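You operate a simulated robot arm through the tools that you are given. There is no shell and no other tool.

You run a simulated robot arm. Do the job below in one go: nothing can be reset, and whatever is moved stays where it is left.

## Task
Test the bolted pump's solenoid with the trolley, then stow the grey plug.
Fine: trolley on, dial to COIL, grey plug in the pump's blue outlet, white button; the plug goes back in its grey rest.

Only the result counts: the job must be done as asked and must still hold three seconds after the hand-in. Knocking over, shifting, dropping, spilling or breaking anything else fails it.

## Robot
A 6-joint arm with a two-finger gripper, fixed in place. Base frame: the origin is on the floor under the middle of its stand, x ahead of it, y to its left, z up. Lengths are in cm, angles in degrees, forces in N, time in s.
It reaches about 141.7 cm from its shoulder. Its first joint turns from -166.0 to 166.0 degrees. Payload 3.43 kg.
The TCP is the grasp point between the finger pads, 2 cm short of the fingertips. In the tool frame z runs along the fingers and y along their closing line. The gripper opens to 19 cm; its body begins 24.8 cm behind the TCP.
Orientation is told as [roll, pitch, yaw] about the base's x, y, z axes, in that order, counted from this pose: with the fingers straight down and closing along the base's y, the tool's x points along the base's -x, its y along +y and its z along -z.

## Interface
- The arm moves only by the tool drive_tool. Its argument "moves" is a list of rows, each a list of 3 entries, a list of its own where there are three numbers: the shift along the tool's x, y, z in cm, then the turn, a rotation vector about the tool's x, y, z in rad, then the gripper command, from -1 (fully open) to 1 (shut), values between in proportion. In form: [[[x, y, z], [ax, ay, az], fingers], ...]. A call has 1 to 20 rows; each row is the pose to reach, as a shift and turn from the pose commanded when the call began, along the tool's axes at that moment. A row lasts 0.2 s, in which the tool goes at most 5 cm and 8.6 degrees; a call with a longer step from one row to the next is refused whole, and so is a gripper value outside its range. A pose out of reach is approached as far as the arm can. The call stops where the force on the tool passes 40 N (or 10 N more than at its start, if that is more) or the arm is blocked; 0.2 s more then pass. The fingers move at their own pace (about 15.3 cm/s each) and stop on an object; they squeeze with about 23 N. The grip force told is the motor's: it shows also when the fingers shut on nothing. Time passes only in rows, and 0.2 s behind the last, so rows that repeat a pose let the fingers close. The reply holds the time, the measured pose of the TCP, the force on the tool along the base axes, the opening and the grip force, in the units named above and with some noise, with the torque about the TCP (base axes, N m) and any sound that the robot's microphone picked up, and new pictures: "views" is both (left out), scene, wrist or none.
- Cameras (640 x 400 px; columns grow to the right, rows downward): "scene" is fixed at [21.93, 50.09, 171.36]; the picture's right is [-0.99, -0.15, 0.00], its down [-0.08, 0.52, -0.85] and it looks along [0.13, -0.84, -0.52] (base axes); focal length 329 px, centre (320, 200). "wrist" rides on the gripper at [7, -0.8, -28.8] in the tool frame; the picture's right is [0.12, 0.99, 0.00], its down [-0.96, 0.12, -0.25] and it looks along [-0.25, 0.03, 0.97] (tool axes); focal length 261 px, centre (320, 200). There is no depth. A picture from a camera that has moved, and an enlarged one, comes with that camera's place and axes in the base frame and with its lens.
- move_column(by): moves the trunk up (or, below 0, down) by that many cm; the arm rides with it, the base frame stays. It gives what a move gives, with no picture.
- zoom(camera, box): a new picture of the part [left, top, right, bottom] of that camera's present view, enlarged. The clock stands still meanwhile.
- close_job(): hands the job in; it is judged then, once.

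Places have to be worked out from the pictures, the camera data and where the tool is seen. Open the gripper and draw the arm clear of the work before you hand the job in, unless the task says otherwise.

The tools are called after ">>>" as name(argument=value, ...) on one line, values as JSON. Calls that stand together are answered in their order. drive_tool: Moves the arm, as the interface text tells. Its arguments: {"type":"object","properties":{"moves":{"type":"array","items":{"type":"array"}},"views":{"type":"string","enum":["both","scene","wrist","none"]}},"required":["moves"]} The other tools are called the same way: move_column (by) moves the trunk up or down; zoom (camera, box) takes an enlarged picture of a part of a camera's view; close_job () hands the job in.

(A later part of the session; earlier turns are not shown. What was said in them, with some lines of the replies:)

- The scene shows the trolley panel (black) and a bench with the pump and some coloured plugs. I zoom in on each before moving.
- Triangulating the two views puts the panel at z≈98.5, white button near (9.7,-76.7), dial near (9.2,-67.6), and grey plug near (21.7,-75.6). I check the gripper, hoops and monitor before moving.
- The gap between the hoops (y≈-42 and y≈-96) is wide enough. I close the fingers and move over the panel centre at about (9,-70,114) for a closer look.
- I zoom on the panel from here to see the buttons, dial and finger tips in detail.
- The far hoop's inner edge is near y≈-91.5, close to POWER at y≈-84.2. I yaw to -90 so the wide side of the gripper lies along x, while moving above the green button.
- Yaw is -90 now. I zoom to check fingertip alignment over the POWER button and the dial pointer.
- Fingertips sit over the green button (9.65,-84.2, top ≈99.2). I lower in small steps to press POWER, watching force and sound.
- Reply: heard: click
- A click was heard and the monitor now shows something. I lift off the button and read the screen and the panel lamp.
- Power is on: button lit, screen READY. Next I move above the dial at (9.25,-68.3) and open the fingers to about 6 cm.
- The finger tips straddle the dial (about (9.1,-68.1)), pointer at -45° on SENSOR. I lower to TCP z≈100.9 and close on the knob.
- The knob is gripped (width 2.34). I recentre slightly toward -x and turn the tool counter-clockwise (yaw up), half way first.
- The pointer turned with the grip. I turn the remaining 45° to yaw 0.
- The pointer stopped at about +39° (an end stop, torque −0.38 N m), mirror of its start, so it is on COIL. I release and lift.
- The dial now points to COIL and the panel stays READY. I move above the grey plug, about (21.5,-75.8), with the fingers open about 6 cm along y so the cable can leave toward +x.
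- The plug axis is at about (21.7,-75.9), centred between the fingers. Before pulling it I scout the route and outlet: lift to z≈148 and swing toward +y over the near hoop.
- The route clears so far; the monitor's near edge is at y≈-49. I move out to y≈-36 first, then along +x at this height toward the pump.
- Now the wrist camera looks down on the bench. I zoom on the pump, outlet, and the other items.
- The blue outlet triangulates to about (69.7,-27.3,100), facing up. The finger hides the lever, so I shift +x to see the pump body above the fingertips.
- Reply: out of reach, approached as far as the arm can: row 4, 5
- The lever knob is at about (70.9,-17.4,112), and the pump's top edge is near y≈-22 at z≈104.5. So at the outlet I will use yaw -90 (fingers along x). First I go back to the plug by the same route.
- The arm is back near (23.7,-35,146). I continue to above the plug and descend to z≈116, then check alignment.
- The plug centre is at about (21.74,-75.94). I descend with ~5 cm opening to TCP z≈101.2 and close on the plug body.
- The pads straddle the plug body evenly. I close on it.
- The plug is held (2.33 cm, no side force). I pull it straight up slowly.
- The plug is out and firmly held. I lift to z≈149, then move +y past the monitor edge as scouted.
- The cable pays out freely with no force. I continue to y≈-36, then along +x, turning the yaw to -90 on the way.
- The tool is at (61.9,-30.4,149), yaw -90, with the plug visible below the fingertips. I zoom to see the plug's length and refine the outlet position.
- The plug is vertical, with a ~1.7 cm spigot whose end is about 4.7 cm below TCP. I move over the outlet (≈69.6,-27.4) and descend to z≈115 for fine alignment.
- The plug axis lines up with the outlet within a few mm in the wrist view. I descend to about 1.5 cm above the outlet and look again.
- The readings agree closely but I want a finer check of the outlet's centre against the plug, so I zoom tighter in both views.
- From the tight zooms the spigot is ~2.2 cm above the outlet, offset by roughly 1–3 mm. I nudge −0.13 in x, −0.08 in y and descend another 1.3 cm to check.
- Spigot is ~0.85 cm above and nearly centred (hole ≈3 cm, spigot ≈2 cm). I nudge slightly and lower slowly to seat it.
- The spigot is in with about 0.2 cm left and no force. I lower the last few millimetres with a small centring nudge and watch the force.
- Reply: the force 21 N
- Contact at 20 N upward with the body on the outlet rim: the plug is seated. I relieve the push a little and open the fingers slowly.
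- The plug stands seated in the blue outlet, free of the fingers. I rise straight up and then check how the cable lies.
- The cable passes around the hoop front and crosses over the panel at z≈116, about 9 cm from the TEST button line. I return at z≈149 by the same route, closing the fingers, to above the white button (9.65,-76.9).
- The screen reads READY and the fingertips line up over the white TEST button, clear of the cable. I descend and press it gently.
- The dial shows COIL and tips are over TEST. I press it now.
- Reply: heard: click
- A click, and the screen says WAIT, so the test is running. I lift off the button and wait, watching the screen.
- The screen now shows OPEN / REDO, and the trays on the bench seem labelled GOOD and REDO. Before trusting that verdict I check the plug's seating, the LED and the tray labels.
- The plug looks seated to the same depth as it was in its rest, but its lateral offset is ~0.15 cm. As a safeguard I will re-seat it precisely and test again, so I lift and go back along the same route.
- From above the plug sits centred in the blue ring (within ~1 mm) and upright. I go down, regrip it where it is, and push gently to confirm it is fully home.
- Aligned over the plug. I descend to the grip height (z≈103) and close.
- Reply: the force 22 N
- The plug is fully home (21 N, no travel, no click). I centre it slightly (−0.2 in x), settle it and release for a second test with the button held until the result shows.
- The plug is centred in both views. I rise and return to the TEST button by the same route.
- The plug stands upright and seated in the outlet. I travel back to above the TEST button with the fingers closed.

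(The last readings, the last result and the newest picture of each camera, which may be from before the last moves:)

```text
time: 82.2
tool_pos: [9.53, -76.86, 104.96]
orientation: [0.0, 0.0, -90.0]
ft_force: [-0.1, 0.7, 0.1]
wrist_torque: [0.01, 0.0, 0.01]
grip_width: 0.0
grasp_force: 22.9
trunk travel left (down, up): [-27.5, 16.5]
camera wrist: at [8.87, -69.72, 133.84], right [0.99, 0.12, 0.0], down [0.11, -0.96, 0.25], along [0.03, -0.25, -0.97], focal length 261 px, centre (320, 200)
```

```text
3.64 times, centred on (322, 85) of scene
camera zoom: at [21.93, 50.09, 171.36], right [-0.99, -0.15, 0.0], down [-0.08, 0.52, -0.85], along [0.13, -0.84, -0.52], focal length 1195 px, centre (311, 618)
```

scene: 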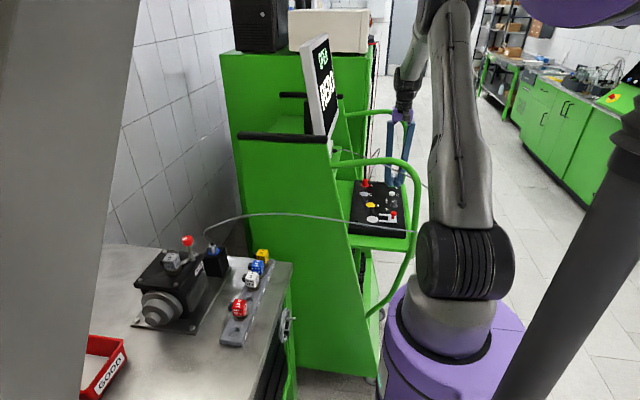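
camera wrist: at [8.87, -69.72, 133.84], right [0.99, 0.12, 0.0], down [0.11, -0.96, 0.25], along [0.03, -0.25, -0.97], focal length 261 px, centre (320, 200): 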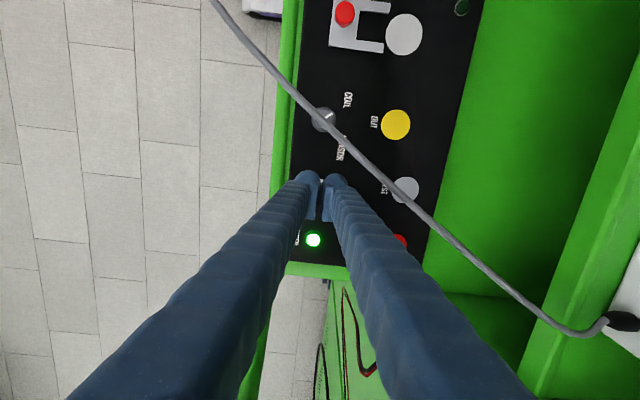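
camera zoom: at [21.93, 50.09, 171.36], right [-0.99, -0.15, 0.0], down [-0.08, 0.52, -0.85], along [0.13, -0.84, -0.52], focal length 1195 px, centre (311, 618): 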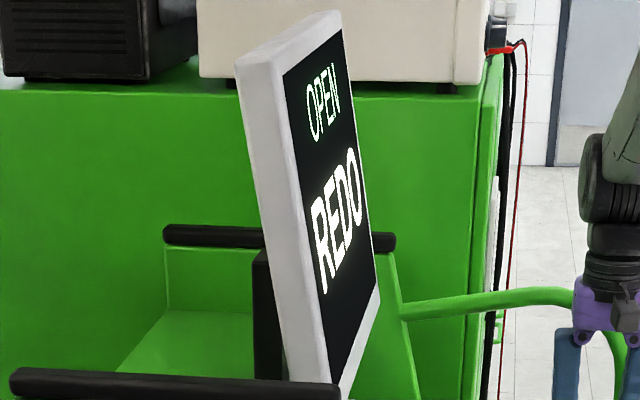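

Same alignment as before, with the screen still showing OPEN/REDO. I press TEST again and hold it down for about two seconds.

>>> drive_tool(moves=[[[0, 0.05, 2], [0, 0, 0], 1], [[0, 0.05, 3], [0, 0, 0], 1], [[0, 0.05, 3.5], [0, 0, 0], 1], [[0, 0.05, 3.8], [0, 0, 0], 1], [[0, 0.05, 4.1], [0, 0, 0], 1], [[0, 0.05, 4.25], [0, 0, 0], 1], [[0, 0.05, 4.25], [0, 0, 0], 1], [[0, 0.05, 4.25], [0, 0, 0], 1], [[0, 0.05, 4.25], [0, 0, 0], 1], [[0, 0.05, 4.25], [0, 0, 0], 1], [[0, 0.05, 4.25], [0, 0, 0], 1], [[0, 0.05, 4.25], [0, 0, 0], 1], [[0, 0.05, 4.25], [0, 0, 0], 1], [[0, 0.05, 4.25], [0, 0, 0], 1], [[0, 0.05, 4.25], [0, 0, 0], 1]], views="none")

>>> zoom(camera="scene", box=[295, 30, 350, 140])

>>> zoom(camera="scene", box=[345, 150, 435, 240])

```text
time: 85.4
tool_pos: [9.74, -76.73, 100.89]
orientation: [0.0, 0.1, -90.1]
ft_force: [-0.6, 0.1, 0.9]
wrist_torque: [0.0, 0.0, -0.01]
grip_width: 0.01
grasp_force: 23.3
trunk travel left (down, up): [-27.5, 16.5]
```

```text
3.64 times, centred on (322, 85) of scene
camera zoom: at [21.93, 50.09, 171.36], right [-0.99, -0.15, 0.0], down [-0.08, 0.52, -0.85], along [0.13, -0.84, -0.52], focal length 1195 px, centre (311, 618)
```

zoom: 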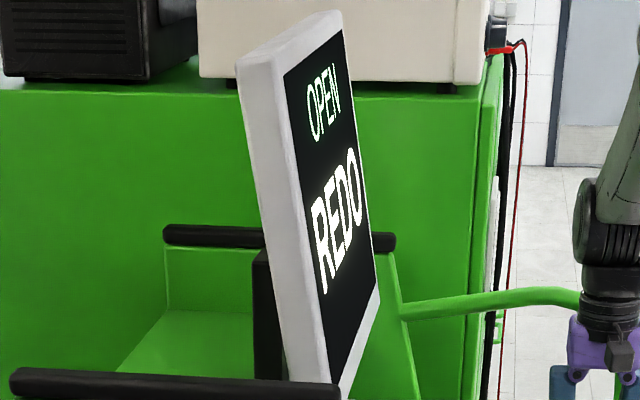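

```text
4.44 times, centred on (390, 195) of scene
camera zoom: at [21.93, 50.09, 171.36], right [-0.99, -0.15, 0.0], down [-0.08, 0.52, -0.85], along [0.13, -0.84, -0.52], focal length 1461 px, centre (9, 222)
```

zoom: 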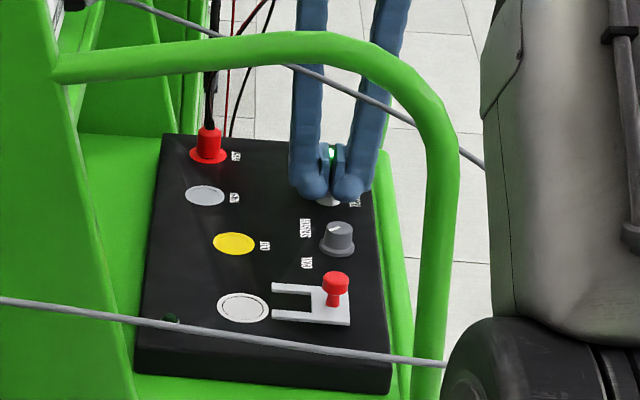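

No click this time, and the tool is slightly higher than at the first press. I press a little deeper and hold.

>>> drive_tool(moves=[[[0, 0, 0.15], [0, 0, 0], 1], [[0, 0, 0.3], [0, 0, 0], 1], [[0, 0, 0.4], [0, 0, 0], 1], [[0, 0, 0.4], [0, 0, 0], 1]], views="none")

>>> zoom(camera="scene", box=[295, 30, 350, 140])

```text
time: 86.4
tool_pos: [9.73, -76.83, 100.6]
orientation: [-0.1, 0.1, -90.0]
ft_force: [1.0, -1.0, 4.6]
wrist_torque: [0.0, 0.05, 0.02]
grip_width: 0.59
grasp_force: 34.2
trunk travel left (down, up): [-27.5, 16.5]
heard: click
```

```text
3.64 times, centred on (322, 85) of scene
camera zoom: at [21.93, 50.09, 171.36], right [-0.99, -0.15, 0.0], down [-0.08, 0.52, -0.85], along [0.13, -0.84, -0.52], focal length 1195 px, centre (311, 618)
```

zoom: 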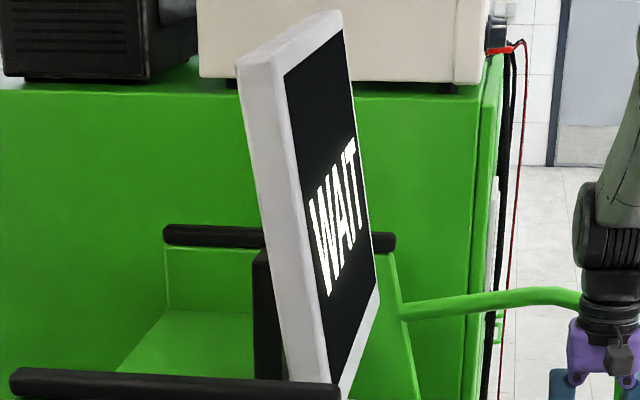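

A click, and WAIT is shown. I hold the position for 2 s until the result appears.

>>> drive_tool(moves=[[[0, 0, 0], [0, 0, 0], 1], [[0, 0, 0], [0, 0, 0], 1], [[0, 0, 0], [0, 0, 0], 1], [[0, 0, 0], [0, 0, 0], 1], [[0, 0, 0], [0, 0, 0], 1], [[0, 0, 0], [0, 0, 0], 1], [[0, 0, 0], [0, 0, 0], 1], [[0, 0, 0], [0, 0, 0], 1], [[0, 0, 0], [0, 0, 0], 1]], views="none")

>>> zoom(camera="scene", box=[295, 30, 350, 140])

>>> zoom(camera="scene", box=[370, 175, 420, 220])

```text
time: 88.4
tool_pos: [9.58, -76.66, 100.4]
orientation: [0.0, 0.0, -90.1]
ft_force: [1.1, -1.8, 5.4]
wrist_torque: [-0.08, 0.01, 0.0]
grip_width: 0.58
grasp_force: 34.3
trunk travel left (down, up): [-27.5, 16.5]
```

```text
3.64 times, centred on (322, 85) of scene
camera zoom: at [21.93, 50.09, 171.36], right [-0.99, -0.15, 0.0], down [-0.08, 0.52, -0.85], along [0.13, -0.84, -0.52], focal length 1195 px, centre (311, 618)
```

zoom: 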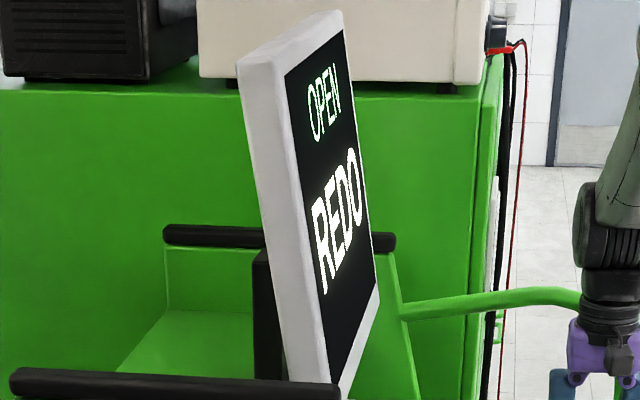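

```text
8.89 times, centred on (395, 198) of scene
camera zoom: at [21.93, 50.09, 171.36], right [-0.99, -0.15, 0.0], down [-0.08, 0.52, -0.85], along [0.13, -0.84, -0.52], focal length 2922 px, centre (-347, 222)
```

zoom: 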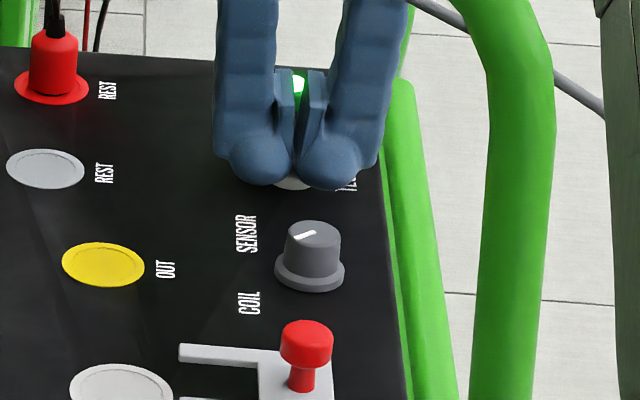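

The second test gives the same OPEN/REDO, so the result is the coil's real reading. I lift off the button and go back for the plug.

>>> drive_tool(moves=[[[0, 0, -0.3], [0, 0, 0], 0.9], [[0, 0, -1], [0, 0, 0], 0.9], [[0, 0, -4], [0, 0, 0], 1], [[0, 0, -8.7], [0, 0, 0], 1], [[0, 0, -13.4], [0, 0, 0], 1], [[0, 0, -18.1], [0, 0, 0], 1], [[0, 0, -22.8], [0, 0, 0], 1], [[0, 0, -27.5], [0, 0, 0], 1], [[0, 0, -32.2], [0, 0, 0], 1], [[0, 0, -36.9], [0, 0, 0], 1], [[0, 0, -41.6], [0, 0, 0], 1], [[0, 0, -46.3], [0, 0, 0], 1], [[0, 0, -48.6], [0, 0, 0], 1], [[4.1, 1.7, -48.6], [0, 0, 0], 1], [[8.2, 3.4, -48.6], [0, 0, 0], 1], [[12.3, 5.1, -48.6], [0, 0, 0], 1]], views="scene")

>>> zoom(camera="scene", box=[345, 150, 435, 240])

```text
time: 91.8
tool_pos: [14.78, -64.23, 149.09]
orientation: [0.0, 0.1, -90.0]
ft_force: [0.1, -0.7, -0.2]
wrist_torque: [0.05, 0.01, 0.02]
grip_width: 0.01
grasp_force: 22.5
trunk travel left (down, up): [-27.5, 16.5]
```

scene: 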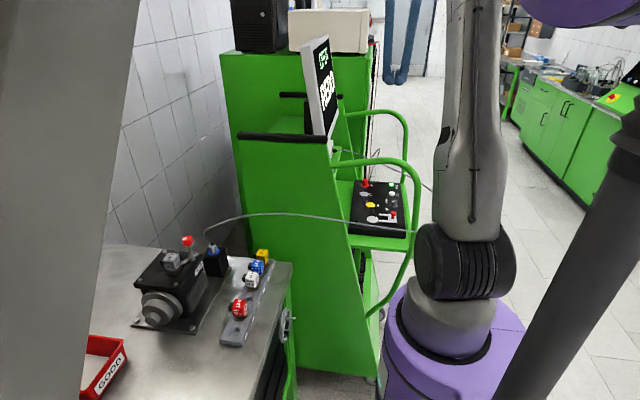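

```text
4.44 times, centred on (390, 195) of scene
camera zoom: at [21.93, 50.09, 171.36], right [-0.99, -0.15, 0.0], down [-0.08, 0.52, -0.85], along [0.13, -0.84, -0.52], focal length 1461 px, centre (9, 222)
```

zoom: 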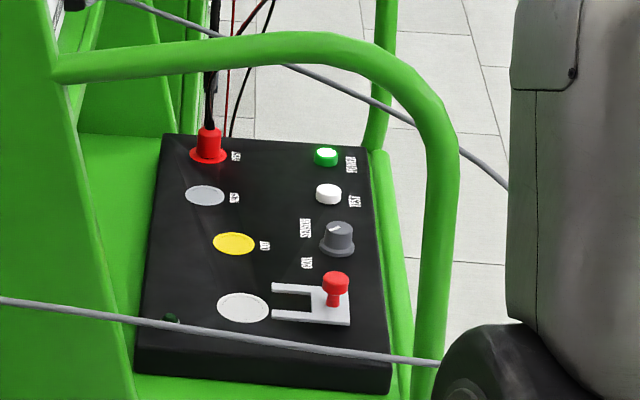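

All panel parts are as they should be. I continue to the bench side and open the fingers for the plug.

>>> drive_tool(moves=[[[4.1, 1.8, 0], [0, 0, 0], 1], [[8.2, 3.6, 0], [0, 0, 0], 1], [[12.3, 5.4, 0], [0, 0, 0], 1], [[16.2, 7.0, 0], [0, 0, 0], 1], [[20.2, 7.4, 0], [0, 0, 0], 1], [[24.2, 8.3, 0], [0, 0, 0], 1], [[28.2, 9.3, 0], [0, 0, 0], 1], [[29.3, 13.9, 0], [0, 0, 0], 1], [[30.3, 18.7, 0], [0, 0, 0], 1], [[31.3, 23.5, 0], [0, 0, 0], 1], [[32.2, 28.3, 0], [0, 0, 0], 1], [[33, 33.1, 0], [0, 0, 0], 0.7], [[33.7, 37.9, 0], [0, 0, 0], 0.5], [[34.3, 42.7, 0], [0, 0, 0], 0.5], [[34.8, 47.4, 0], [0, 0, 0], 0.5], [[34.8, 47.4, 0], [0, 0, 0], 0.5]], views="none")

>>> drive_tool(moves=[[[1.1, 3.6, 0], [0, 0, 0], 0.5], [[2.1, 7.06, 1], [0, 0, 0], 0.5], [[2.1, 7.06, 5.5], [0, 0, 0], 0.5], [[2.1, 7.06, 10], [0, 0, 0], 0.5], [[2.1, 7.06, 14.5], [0, 0, 0], 0.5], [[2.1, 7.06, 19], [0, 0, 0], 0.5], [[2.1, 7.06, 23.5], [0, 0, 0], 0.5], [[2.1, 7.06, 28], [0, 0, 0], 0.5], [[2.1, 7.06, 32], [0, 0, 0], 0.5], [[2.1, 7.06, 36], [0, 0, 0], 0.5], [[2.1, 7.06, 36], [0, 0, 0], 0.5]], views="both")

>>> zoom(camera="wrist", box=[280, 140, 360, 210])

```text
time: 95.2
tool_pos: [62.12, -29.76, 149.18]
orientation: [0.1, -0.1, -90.0]
ft_force: [-0.7, 0.1, 0.2]
wrist_torque: [0.02, -0.12, 0.01]
grip_width: 4.75
grasp_force: 0.1
trunk travel left (down, up): [-27.5, 16.5]
```

```text
time: 97.6
tool_pos: [69.2, -27.52, 113.08]
orientation: [0.1, 0.0, -90.0]
ft_force: [0.9, 0.2, -0.3]
wrist_torque: [-0.01, -0.05, -0.01]
grip_width: 4.75
grasp_force: 0.1
trunk travel left (down, up): [-27.5, 16.5]
camera wrist: at [68.53, -20.44, 141.86], right [0.99, 0.12, 0.0], down [0.12, -0.96, 0.25], along [0.03, -0.25, -0.97], focal length 261 px, centre (320, 200)
```

scene: 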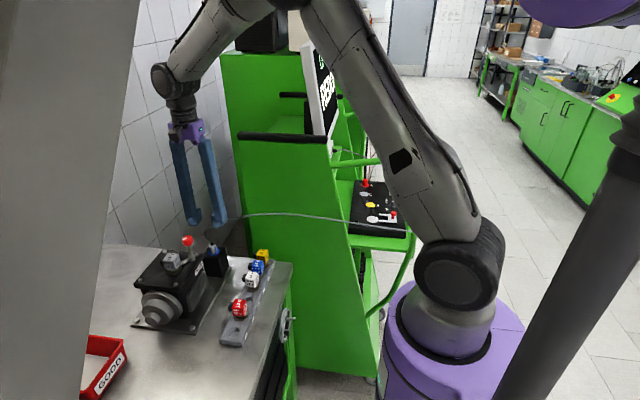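
wrist: 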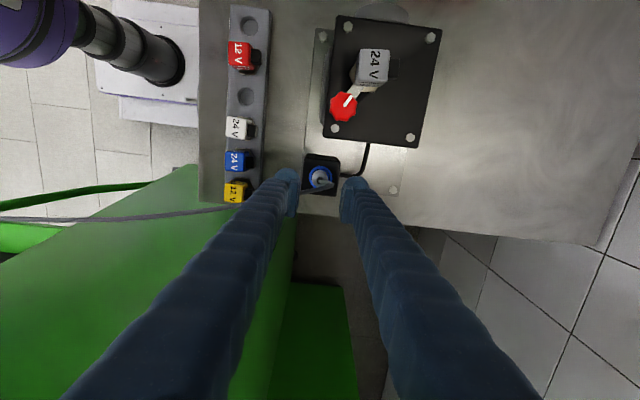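

```text
5.71 times, centred on (320, 175) of wrist
camera zoom: at [68.53, -20.44, 141.86], right [0.99, 0.12, 0.0], down [0.12, -0.96, 0.25], along [0.03, -0.25, -0.97], focal length 1489 px, centre (320, 343)
```

zoom: 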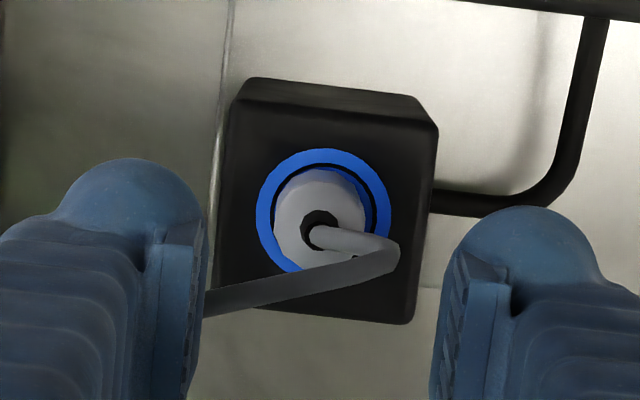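

The plug is centred between the fingers. I descend to z≈103.1 and grip it.

>>> drive_tool(moves=[[[0.12, 0, 4], [0, 0, 0], 0.5], [[0.12, 0, 7.5], [0, 0, 0], 0.5], [[0.12, 0, 9.2], [0, 0, 0], 0.5], [[0.12, 0, 10.0], [0, 0, 0], 0.5], [[0.12, 0, 10.0], [0, 0, 0], 0.7], [[0.12, 0, 10.0], [0, 0, 0], 1], [[0.12, 0, 10.0], [0, 0, 0], 1]], views="none")

>>> drive_tool(moves=[[[0, 0, -0.5], [0, 0, 0], 1], [[0, 0, -1], [0, 0, 0], 1], [[0, 0, -1.6], [0, 0, 0], 1], [[0, 0, -2.4], [0, 0, 0], 1], [[0, 0, -4], [0, 0, 0], 1], [[0, 0, -7], [0, 0, 0], 1], [[0, 0, -10], [0, 0, 0], 1], [[0, 0, -10], [0, 0, 0], 1]], views="both")

>>> zoom(camera="scene", box=[190, 205, 240, 265])

>>> zoom(camera="wrist", box=[280, 140, 360, 210])

```text
time: 99.2
tool_pos: [69.31, -27.47, 102.99]
orientation: [-0.1, 0.0, -90.0]
ft_force: [0.5, -0.4, -0.1]
wrist_torque: [0.0, 0.0, 0.02]
grip_width: 2.34
grasp_force: 23.6
trunk travel left (down, up): [-27.5, 16.5]
```

```text
time: 101.0
tool_pos: [69.26, -27.49, 112.93]
orientation: [-0.2, -0.1, -90.0]
ft_force: [0.1, 0.8, -0.9]
wrist_torque: [0.01, 0.05, 0.02]
grip_width: 2.33
grasp_force: 22.7
trunk travel left (down, up): [-27.5, 16.5]
camera wrist: at [68.6, -20.38, 141.82], right [0.99, 0.12, 0.0], down [0.12, -0.96, 0.25], along [0.03, -0.25, -0.97], focal length 261 px, centre (320, 200)
```

scene: 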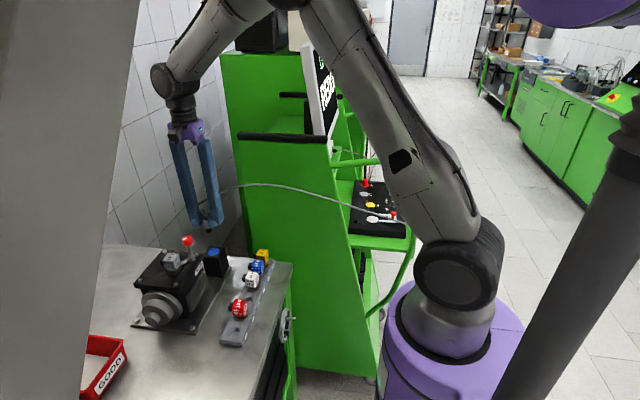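
wrist: 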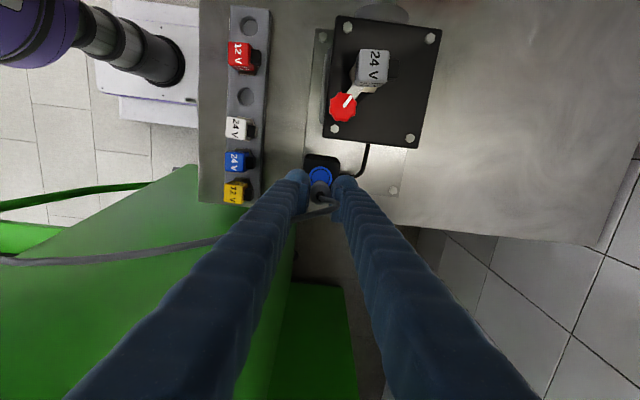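

```text
6.67 times, centred on (215, 235) of scene
camera zoom: at [21.93, 50.09, 171.36], right [-0.99, -0.15, 0.0], down [-0.08, 0.52, -0.85], along [0.13, -0.84, -0.52], focal length 2191 px, centre (1020, -33)
```

zoom: 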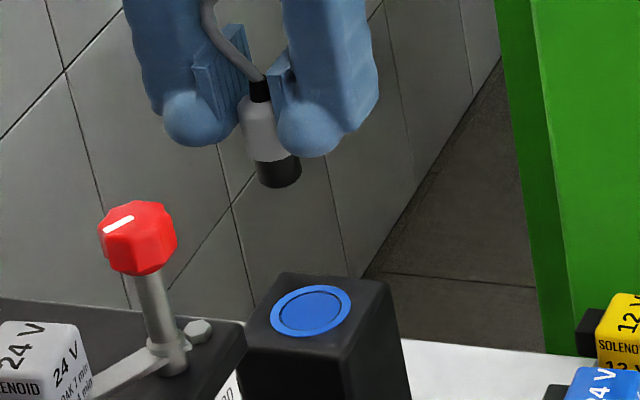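

```text
5.71 times, centred on (320, 175) of wrist
camera zoom: at [68.6, -20.38, 141.82], right [0.99, 0.12, 0.0], down [0.12, -0.96, 0.25], along [0.03, -0.25, -0.97], focal length 1489 px, centre (320, 343)
```

zoom: 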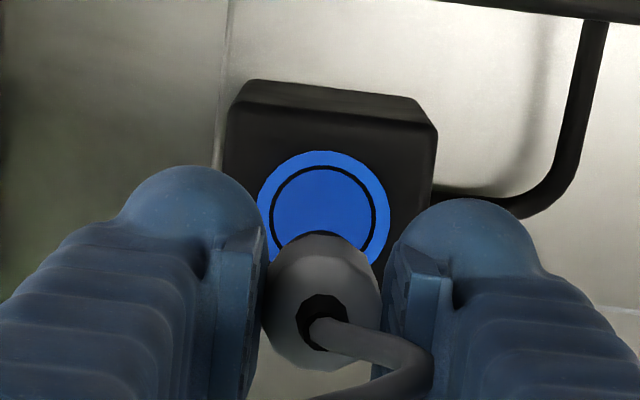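

The plug is out and held. I lift to z≈149 and return along the route, turning the yaw back to 0 for the rest.

>>> drive_tool(moves=[[[0, 0, -4.6], [0, 0, 0], 1], [[0, 0, -9.2], [0, 0, 0], 1], [[0, 0, -13.8], [0, 0, 0], 1], [[0, 0, -18.4], [0, 0, 0], 1], [[0, 0, -23], [0, 0, 0], 1], [[0, 0, -27.6], [0, 0, 0], 1], [[0, 0, -32.2], [0, 0, 0], 1], [[-0.5, -1, -36], [0, 0, 0], 1], [[-1.5, -5, -36.2], [0, 0, 0], 1], [[-2.5, -7.3, -36.2], [0, 0, 0], 1], [[-2.5, -7.3, -36.2], [0, 0, 0], 1]], views="none")

>>> drive_tool(moves=[[[-0.4, -3.5, 0], [0, 0, -0.143], 1], [[-0.9, -7, 0], [0, 0, -0.286], 1], [[-1.4, -10.5, 0], [0, 0, -0.429], 1], [[-1.9, -14, 0], [0, 0, -0.572], 1], [[-2.5, -17.5, 0], [0, 0, -0.715], 1], [[-3.1, -21, 0], [0, 0, -0.858], 1], [[-3.7, -24.5, 0], [0, 0, -1.001], 1], [[-4.3, -28, 0], [0, 0, -1.144], 1], [[-4.9, -31.5, 0], [0, 0, -1.287], 1], [[-5.5, -35, 0], [0, 0, -1.43], 1], [[-6.0, -38, 0], [0, 0, -1.5708], 1], [[-10, -39, 0], [0, 0, -1.5708], 1], [[-14, -40, 0], [0, 0, -1.5708], 1], [[-18, -40.2, 0], [0, 0, -1.5708], 1], [[-18, -40.2, 0], [0, 0, -1.5708], 1]], views="both")

```text
time: 103.4
tool_pos: [61.84, -30.03, 149.35]
orientation: [0.0, 0.0, -90.0]
ft_force: [-0.4, 0.6, 0.3]
wrist_torque: [0.0, -0.04, 0.0]
grip_width: 2.28
grasp_force: 23.0
trunk travel left (down, up): [-27.5, 16.5]
```

```text
time: 106.6
tool_pos: [21.55, -47.93, 149.39]
orientation: [0.0, 0.0, 0.0]
ft_force: [0.1, 0.1, -1.0]
wrist_torque: [0.06, -0.05, 0.01]
grip_width: 2.31
grasp_force: 23.5
trunk travel left (down, up): [-27.5, 16.5]
camera wrist: at [14.62, -48.7, 178.15], right [-0.12, 0.99, 0.0], down [0.96, 0.12, 0.25], along [0.25, 0.03, -0.97], focal length 261 px, centre (320, 200)
```

scene: 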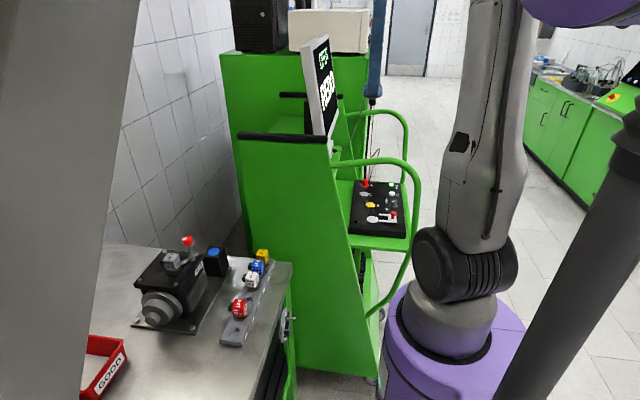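
wrist: 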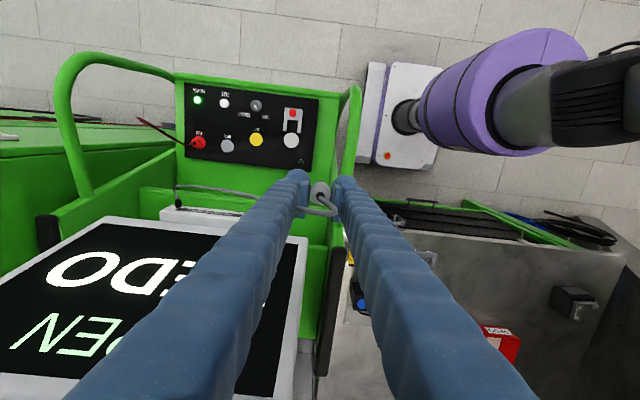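

Yaw is back at 0 with the plug held. I move over the rest at (21.7,-75.9) and descend to z≈111 for alignment.

>>> drive_tool(moves=[[[-0.1, -4.7, 0], [0, 0, 0], 1], [[-0.15, -9.4, 0], [0, 0, 0], 1], [[-0.15, -14.1, 0], [0, 0, 0], 1], [[-0.15, -18.8, 0], [0, 0, 0], 1], [[-0.15, -23.5, 0], [0, 0, 0], 1], [[-0.15, -28, 0], [0, 0, 0], 1], [[-0.15, -28, 4.6], [0, 0, 0], 1], [[-0.15, -28, 9.2], [0, 0, 0], 1], [[-0.15, -28, 13.8], [0, 0, 0], 1], [[-0.15, -28, 18.4], [0, 0, 0], 1], [[-0.15, -28, 23], [0, 0, 0], 1], [[-0.15, -28, 27.6], [0, 0, 0], 1], [[-0.15, -28, 32.2], [0, 0, 0], 1], [[-0.15, -28, 36], [0, 0, 0], 1], [[-0.15, -28, 38.4], [0, 0, 0], 1], [[-0.15, -28, 38.4], [0, 0, 0], 1]], views="both")

>>> zoom(camera="wrist", box=[280, 140, 360, 210])

>>> zoom(camera="scene", box=[345, 165, 390, 210])

```text
time: 110.0
tool_pos: [21.87, -75.92, 110.81]
orientation: [0.1, 0.0, 0.0]
ft_force: [0.1, -0.2, -0.4]
wrist_torque: [0.02, 0.05, 0.0]
grip_width: 2.32
grasp_force: 22.1
trunk travel left (down, up): [-27.5, 16.5]
camera wrist: at [15.0, -76.78, 139.64], right [-0.12, 0.99, 0.0], down [0.96, 0.11, 0.25], along [0.25, 0.03, -0.97], focal length 261 px, centre (320, 200)
```

scene: 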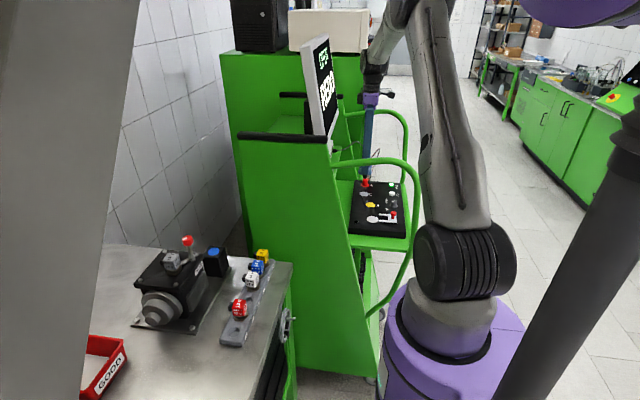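
wrist: 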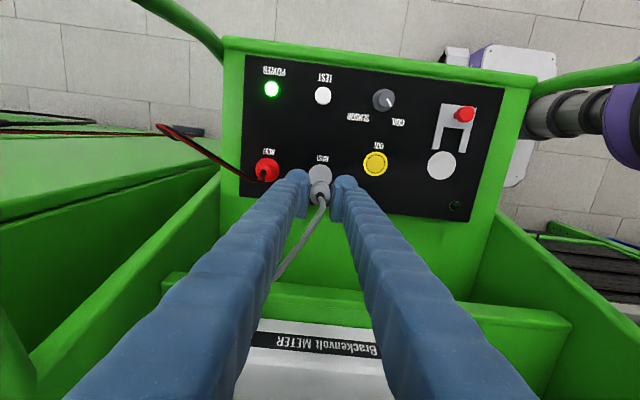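

```text
5.71 times, centred on (320, 175) of wrist
camera zoom: at [15.0, -76.78, 139.64], right [-0.12, 0.99, 0.0], down [0.96, 0.11, 0.25], along [0.25, 0.03, -0.97], focal length 1489 px, centre (320, 343)
```

zoom: 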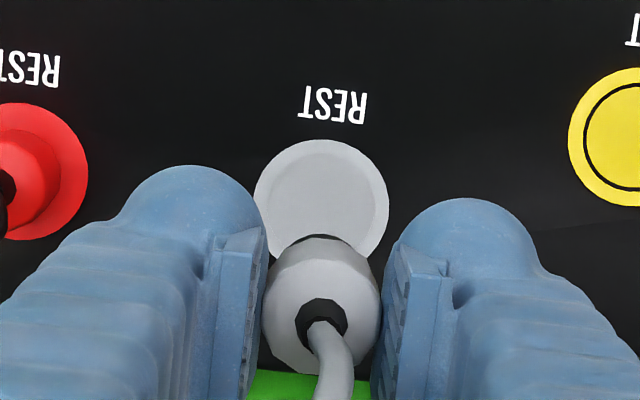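

```text
8.89 times, centred on (368, 188) of scene
camera zoom: at [21.93, 50.09, 171.36], right [-0.99, -0.15, 0.0], down [-0.08, 0.52, -0.85], along [0.13, -0.84, -0.52], focal length 2922 px, centre (-102, 311)
```

zoom: 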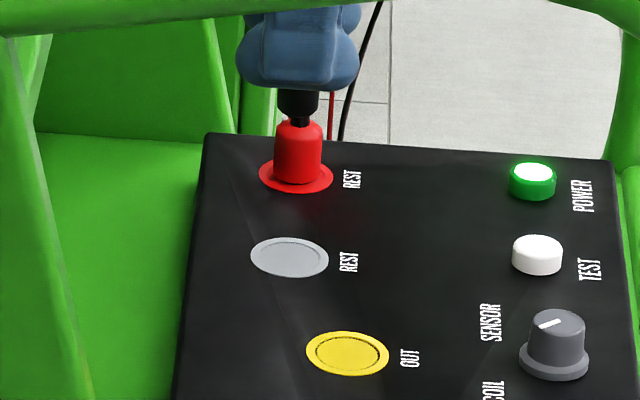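

The rest disc and spigot line up to within ~3 mm. I correct by about 0.25 toward -x and 0.13 toward +y, and descend to ~1 cm above the rest.

>>> drive_tool(moves=[[[0.25, 0.13, 2], [0, 0, 0], 1], [[0.25, 0.13, 4], [0, 0, 0], 1], [[0.25, 0.13, 5.3], [0, 0, 0], 1], [[0.25, 0.13, 5.8], [0, 0, 0], 1], [[0.25, 0.13, 5.8], [0, 0, 0], 1]], views="both")

>>> zoom(camera="wrist", box=[295, 160, 345, 210])

>>> zoom(camera="scene", box=[350, 175, 380, 205])

```text
time: 111.2
tool_pos: [21.59, -75.81, 105.09]
orientation: [0.0, 0.0, 0.1]
ft_force: [0.2, 0.6, 0.1]
wrist_torque: [0.0, 0.01, -0.01]
grip_width: 2.3
grasp_force: 23.2
trunk travel left (down, up): [-27.5, 16.5]
camera wrist: at [14.75, -76.61, 133.91], right [-0.12, 0.99, 0.0], down [0.96, 0.11, 0.25], along [0.25, 0.03, -0.97], focal length 261 px, centre (320, 200)
```

scene: 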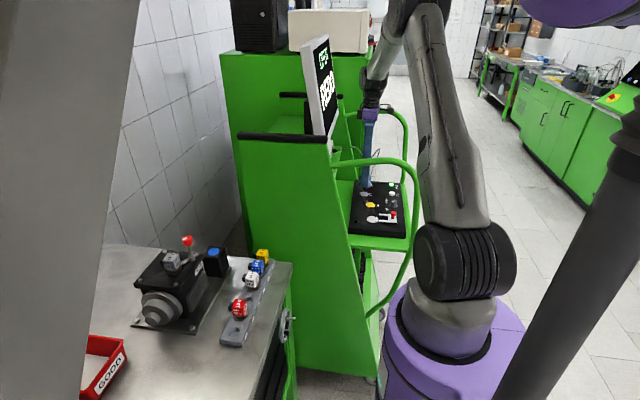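
wrist: 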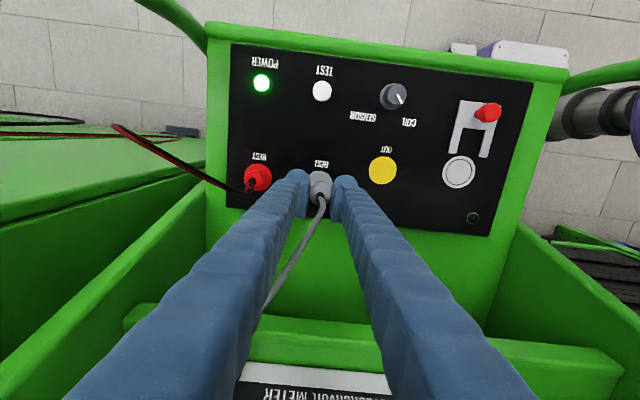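

```text
8.00 times, centred on (320, 185) of wrist
camera zoom: at [14.75, -76.61, 133.91], right [-0.12, 0.99, 0.0], down [0.96, 0.11, 0.25], along [0.25, 0.03, -0.97], focal length 2085 px, centre (320, 320)
```

zoom: 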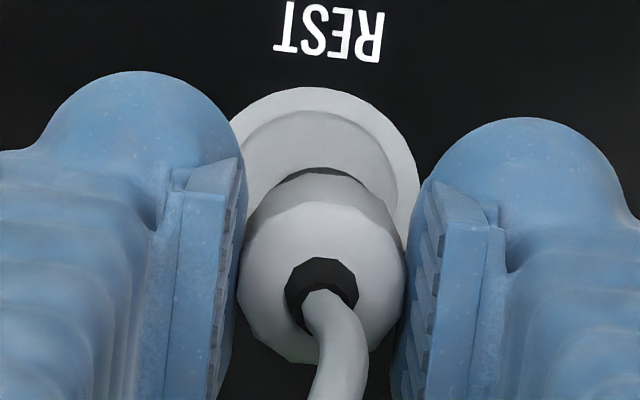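

```text
13.33 times, centred on (365, 190) of scene
camera zoom: at [21.93, 50.09, 171.36], right [-0.99, -0.15, 0.0], down [-0.08, 0.52, -0.85], along [0.13, -0.84, -0.52], focal length 4382 px, centre (-280, 333)
```

zoom: 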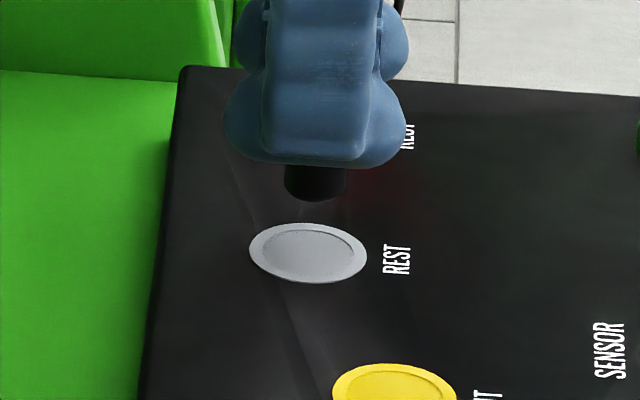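

Spigot and rest agree within about 1 mm in both views. I lower the plug slowly into the rest.

>>> drive_tool(moves=[[[0, -0.03, 0.6], [0, 0, 0], 1], [[0, -0.03, 1.2], [0, 0, 0], 1], [[0, -0.03, 1.8], [0, 0, 0], 1], [[0, -0.03, 2.2], [0, 0, 0], 1], [[0, -0.03, 2.6], [0, 0, 0], 1], [[0, -0.03, 3.0], [0, 0, 0], 1], [[0, -0.03, 3.3], [0, 0, 0], 1], [[0, -0.03, 3.6], [0, 0, 0], 1], [[0, -0.03, 3.6], [0, 0, 0], 1]], views="both")

>>> zoom(camera="wrist", box=[295, 160, 345, 210])

>>> zoom(camera="scene", box=[350, 175, 380, 205])

```text
time: 113.2
tool_pos: [21.66, -75.95, 101.55]
orientation: [0.1, 0.0, -0.1]
ft_force: [0.0, 0.6, 0.2]
wrist_torque: [0.05, -0.03, 0.0]
grip_width: 2.29
grasp_force: 23.2
trunk travel left (down, up): [-27.5, 16.5]
camera wrist: at [14.72, -76.68, 130.29], right [-0.12, 0.99, 0.0], down [0.96, 0.11, 0.25], along [0.25, 0.03, -0.97], focal length 261 px, centre (320, 200)
```

scene: 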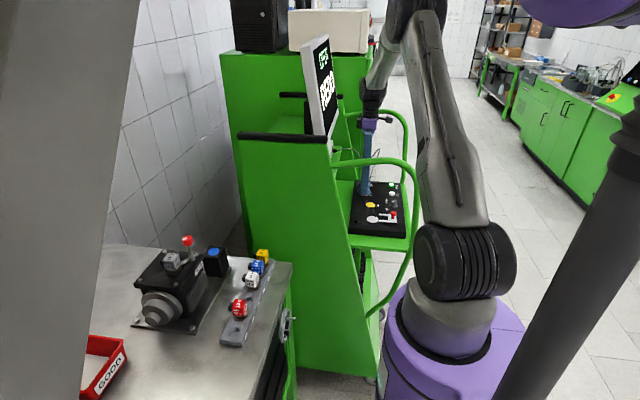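
wrist: 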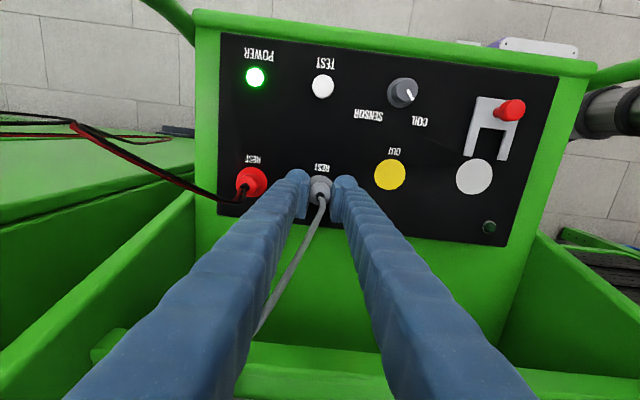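

```text
8.00 times, centred on (320, 185) of wrist
camera zoom: at [14.72, -76.68, 130.29], right [-0.12, 0.99, 0.0], down [0.96, 0.11, 0.25], along [0.25, 0.03, -0.97], focal length 2085 px, centre (320, 320)
```

zoom: 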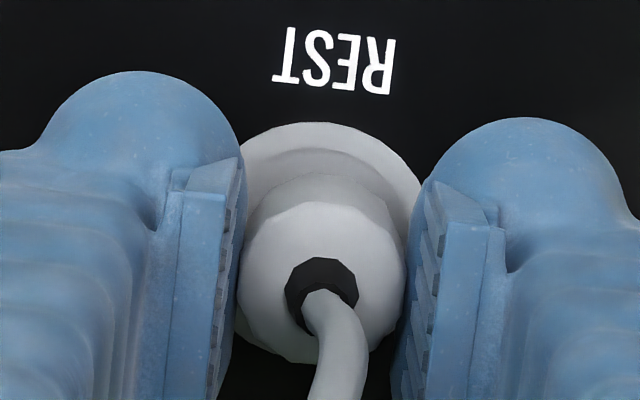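

```text
13.33 times, centred on (365, 190) of scene
camera zoom: at [21.93, 50.09, 171.36], right [-0.99, -0.15, 0.0], down [-0.08, 0.52, -0.85], along [0.13, -0.84, -0.52], focal length 4382 px, centre (-280, 333)
```

zoom: 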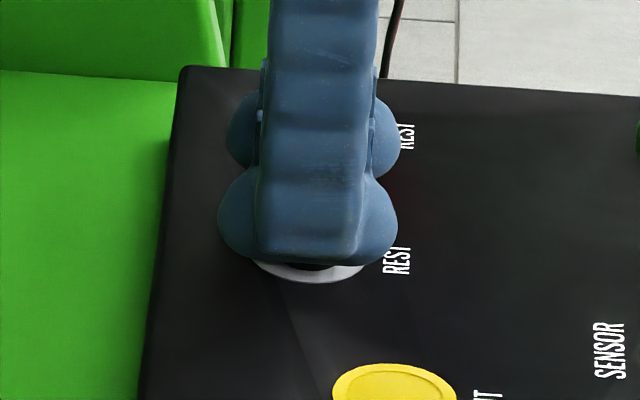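

No force yet at z=101.55. I continue down in 1 mm steps until it seats.

>>> drive_tool(moves=[[[0, 0, 0.1], [0, 0, 0], 1], [[0, 0, 0.2], [0, 0, 0], 1], [[0, 0, 0.3], [0, 0, 0], 1], [[0, 0, 0.4], [0, 0, 0], 1], [[0, 0, 0.4], [0, 0, 0], 1]], views="none")

```text
time: 114.4
tool_pos: [21.61, -75.86, 101.07]
orientation: [0.1, 0.1, 0.0]
ft_force: [0.2, 0.5, -0.5]
wrist_torque: [-0.03, -0.02, -0.03]
grip_width: 2.33
grasp_force: 23.0
trunk travel left (down, up): [-27.5, 16.5]
```

>>> drive_tool(moves=[[[0, 0, 0.1], [0, 0, 0], 1], [[0, 0, 0.2], [0, 0, 0], 1], [[0, 0, 0.25], [0, 0, 0], 1], [[0, 0, 0.25], [0, 0, 0], 1]], views="wrist")

>>> zoom(camera="wrist", box=[295, 160, 345, 210])

>>> zoom(camera="scene", box=[350, 175, 380, 205])

```text
time: 115.4
tool_pos: [21.71, -75.9, 100.95]
orientation: [0.0, 0.1, 0.0]
ft_force: [0.2, 0.3, 13.1]
wrist_torque: [0.01, 0.01, 0.04]
grip_width: 2.33
grasp_force: 23.4
trunk travel left (down, up): [-27.5, 16.5]
camera wrist: at [14.7, -76.61, 129.77], right [-0.12, 0.99, 0.0], down [0.96, 0.12, 0.25], along [0.25, 0.03, -0.97], focal length 261 px, centre (320, 200)
```

wrist: 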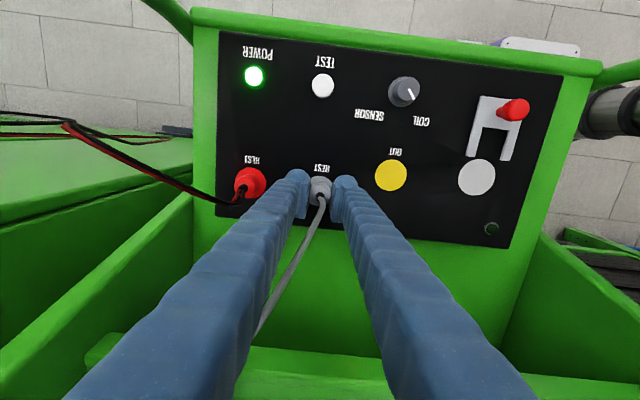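

```text
8.00 times, centred on (320, 185) of wrist
camera zoom: at [14.7, -76.61, 129.77], right [-0.12, 0.99, 0.0], down [0.96, 0.12, 0.25], along [0.25, 0.03, -0.97], focal length 2085 px, centre (320, 320)
```

zoom: 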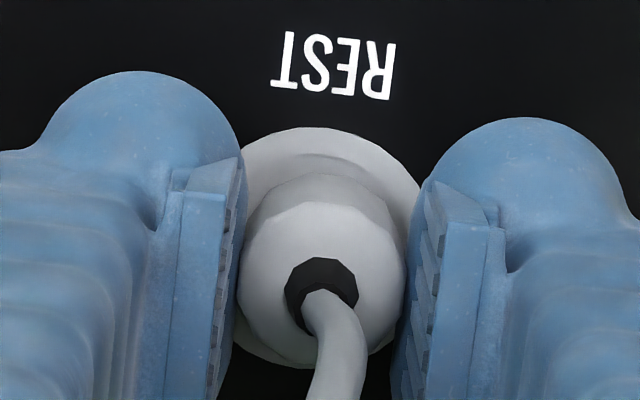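

```text
13.33 times, centred on (365, 190) of scene
camera zoom: at [21.93, 50.09, 171.36], right [-0.99, -0.15, 0.0], down [-0.08, 0.52, -0.85], along [0.13, -0.84, -0.52], focal length 4382 px, centre (-280, 333)
```

zoom: 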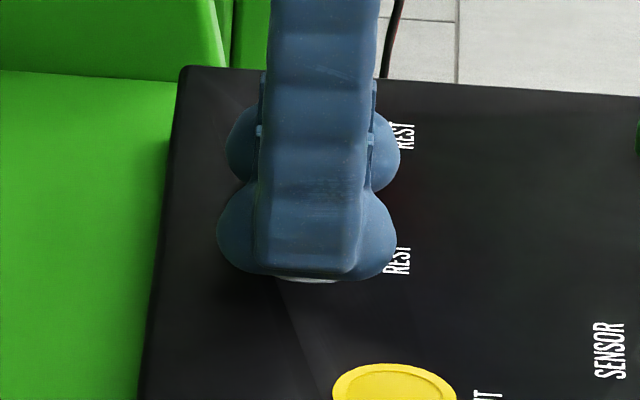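

Contact at 13 N with the plug in the same position relative to the grey rest as at the start. I relieve the push, open the fingers and rise.

>>> drive_tool(moves=[[[0, 0, -0.12], [0, 0, 0], 1], [[0, 0, -0.12], [0, 0, 0], 0.7], [[0, 0, -0.12], [0, 0, 0], 0.55], [[0, 0, -0.12], [0, 0, 0], 0.5], [[0, 0, -0.12], [0, 0, 0], 0.5]], views="none")

>>> zoom(camera="wrist", box=[290, 155, 350, 215])

>>> drive_tool(moves=[[[0, 0, -1], [0, 0, 0], 0.5], [[0, 0, -3], [0, 0, 0], 0.5], [[0, 0, -6], [0, 0, 0], 0.5], [[0, 0, -10], [0, 0, 0], 0.5], [[0, 0, -14], [0, 0, 0], 0.5], [[0, 0, -18.5], [0, 0, 0], 0.5], [[0, 0, -23], [0, 0, 0], 0.5], [[0, 0, -27.5], [0, 0, 0], 0.5], [[0, 0, -32], [0, 0, 0], 0.5], [[0, 0, -36.5], [0, 0, 0], 0.5], [[0, 0, -41], [0, 0, 0], 0.5], [[0, 0, -45], [0, 0, 0], 0.5]], views="both")

>>> zoom(camera="scene", box=[340, 150, 420, 240])

>>> zoom(camera="scene", box=[350, 170, 380, 205])

```text
time: 116.6
tool_pos: [21.55, -75.78, 100.98]
orientation: [0.0, -0.1, -0.1]
ft_force: [-1.2, 0.5, -0.1]
wrist_torque: [0.01, -0.01, -0.02]
grip_width: 4.73
grasp_force: 0.0
trunk travel left (down, up): [-27.5, 16.5]
```

```text
6.67 times, centred on (320, 185) of wrist
camera zoom: at [14.69, -76.65, 129.77], right [-0.12, 0.99, 0.0], down [0.96, 0.11, 0.25], along [0.25, 0.03, -0.97], focal length 1738 px, centre (320, 300)
```

zoom: 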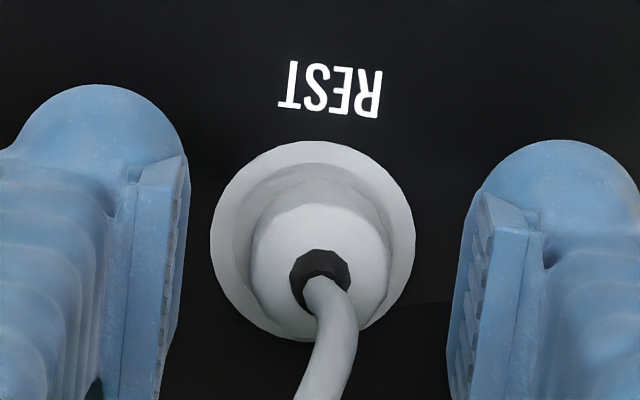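

```text
time: 119.2
tool_pos: [21.67, -75.82, 145.82]
orientation: [0.2, 0.0, 0.1]
ft_force: [-1.0, 0.3, -0.1]
wrist_torque: [0.07, -0.05, 0.03]
grip_width: 4.76
grasp_force: 0.0
trunk travel left (down, up): [-27.5, 16.5]
camera wrist: at [14.75, -76.65, 174.71], right [-0.12, 0.99, 0.0], down [0.96, 0.11, 0.25], along [0.25, 0.03, -0.97], focal length 261 px, centre (320, 200)
```

scene: 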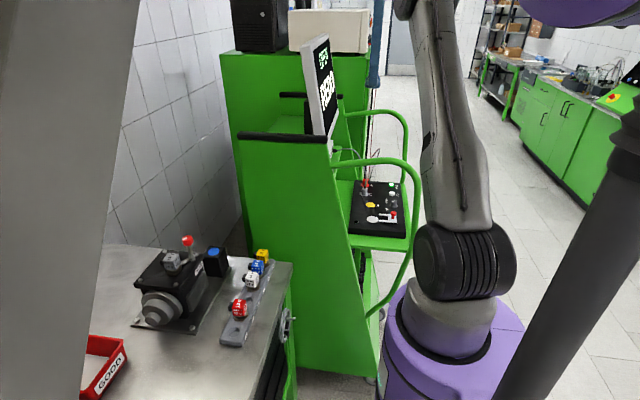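
wrist: 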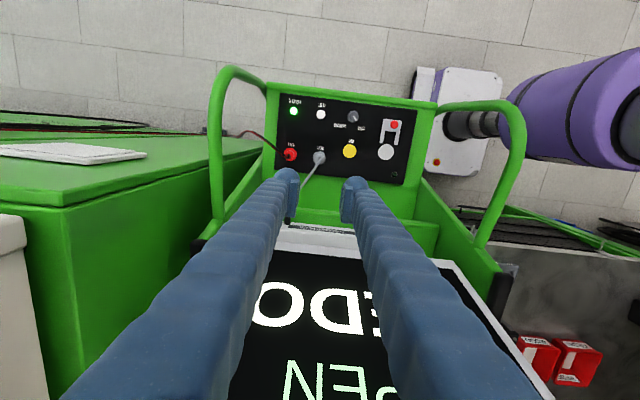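

```text
4.44 times, centred on (380, 195) of scene
camera zoom: at [21.93, 50.09, 171.36], right [-0.99, -0.15, 0.0], down [-0.08, 0.52, -0.85], along [0.13, -0.84, -0.52], focal length 1461 px, centre (53, 222)
```

zoom: 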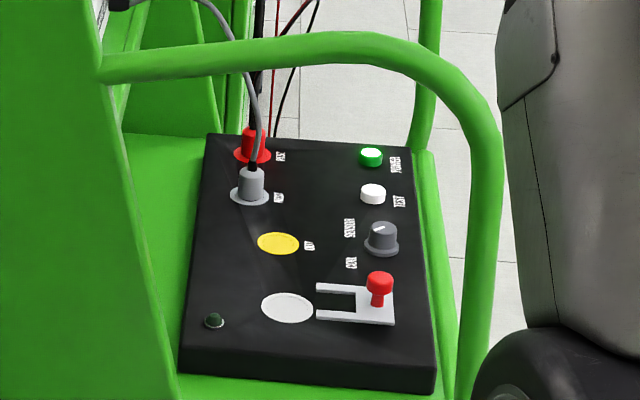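

```text
11.43 times, centred on (365, 188) of scene
camera zoom: at [21.93, 50.09, 171.36], right [-0.99, -0.15, 0.0], down [-0.08, 0.52, -0.85], along [0.13, -0.84, -0.52], focal length 3756 px, centre (-194, 343)
```

zoom: 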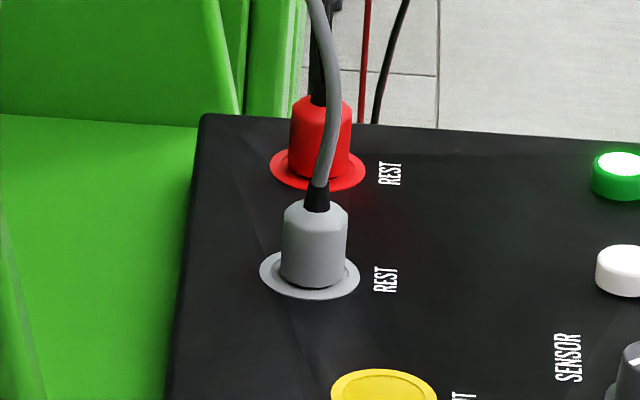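

The grey plug stands in its rest exactly like the red one beside it; power is lit and the dial is on COIL. I open the gripper fully and draw the arm back to a clear pose near its start.

>>> drive_tool(moves=[[[0, 0, -3], [0, 0, 0], 0.5], [[3.5, 2.4, -4.5], [0, 0, 0], 0.5], [[7, 4.8, -5], [0, 0, 0], 0.3], [[10.5, 7.2, -5], [0, 0, 0], 0], [[14, 9.6, -5], [0, 0, 0], -0.5], [[17.5, 12, -5], [0, 0, 0], -1], [[21, 14.4, -5], [0, 0, 0], -1], [[24, 16.6, -5], [0, 0, 0], -1], [[26.2, 18.2, -5], [0, 0, 0], -1], [[26.2, 18.2, -5], [0, 0, 0], -1], [[26.2, 18.2, -5], [0, 0, 0], -1]], views="both")

>>> zoom(camera="scene", box=[120, 200, 300, 350])

>>> zoom(camera="scene", box=[295, 30, 420, 240])

```text
time: 121.6
tool_pos: [-4.63, -57.73, 151.05]
orientation: [0.0, 0.0, 0.0]
ft_force: [1.1, 0.1, 0.2]
wrist_torque: [0.02, 0.02, 0.02]
grip_width: 19.01
grasp_force: 0.0
trunk travel left (down, up): [-27.5, 16.5]
camera wrist: at [-11.56, -58.44, 179.85], right [-0.12, 0.99, 0.0], down [0.96, 0.12, 0.25], along [0.25, 0.03, -0.97], focal length 261 px, centre (320, 200)
```

scene: 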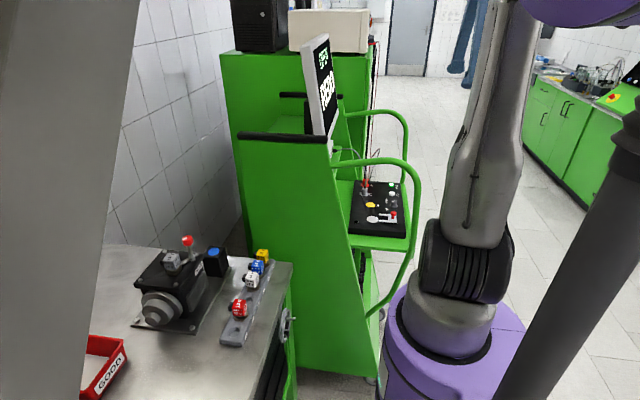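
wrist: 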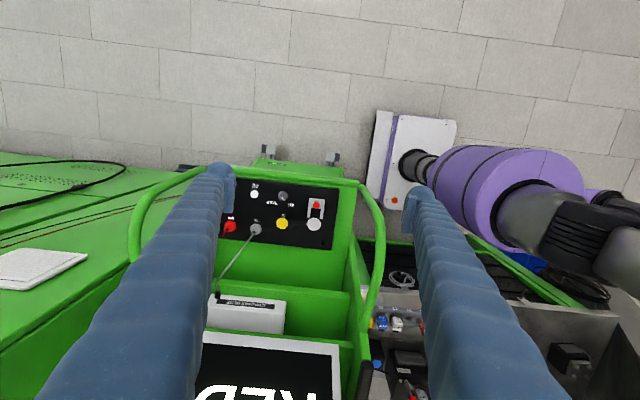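

```text
2.67 times, centred on (210, 275) of scene
camera zoom: at [21.93, 50.09, 171.36], right [-0.99, -0.15, 0.0], down [-0.08, 0.52, -0.85], along [0.13, -0.84, -0.52], focal length 876 px, centre (613, 0)
```

zoom: 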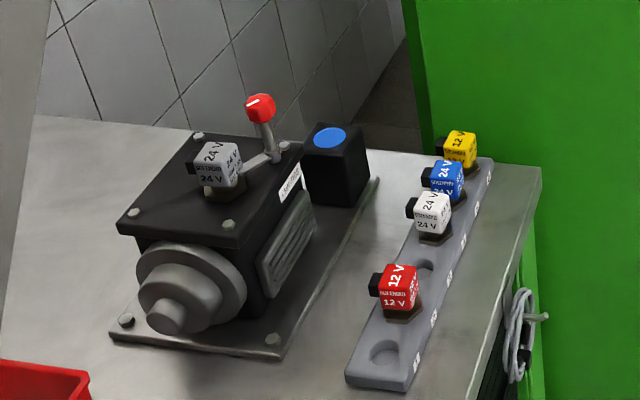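

```text
1.90 times, centred on (358, 135) of scene
camera zoom: at [21.93, 50.09, 171.36], right [-0.99, -0.15, 0.0], down [-0.08, 0.52, -0.85], along [0.13, -0.84, -0.52], focal length 626 px, centre (249, 324)
```

zoom: 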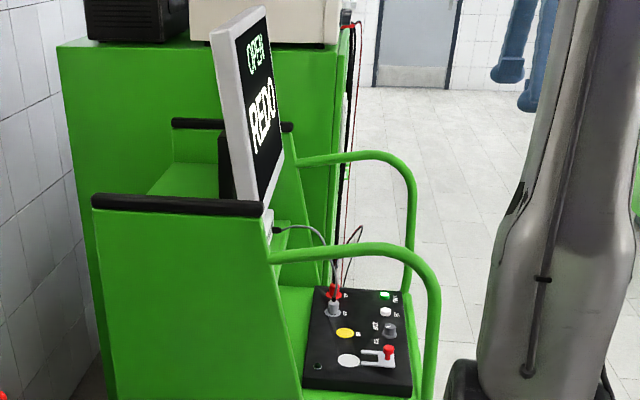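

The test ran twice with the same OPEN / REDO reading. The plug is in its grey rest, everything else is where it was, and the gripper is open and clear. I hand the job in.

>>> close_job()

```text
The job is handed in.
```

I tested the pump's solenoid with the trolley and put the grey plug back in its grey rest. The screen read OPEN / REDO.

- **Test:** I switched the trolley on and turned the dial to COIL. I put the plug in the pump's blue outlet and pressed the white button. The first result was OPEN / REDO.
- **Second test:** I re-seated the plug, centred it and pressed again, this time holding the button until the result showed. It read OPEN / REDO again, so I take it as a real fault in the coil, an open circuit. I did not check what the tester shows with no plug in, so a missed contact isn't fully ruled out.
- **Plug:** It went back into the rest within about 1 mm of where it started.
- **Left as:** The trolley is still on and the dial is still on COIL. The gripper is open and the arm is clear of the work. Nothing else looked disturbed in the last pictures.
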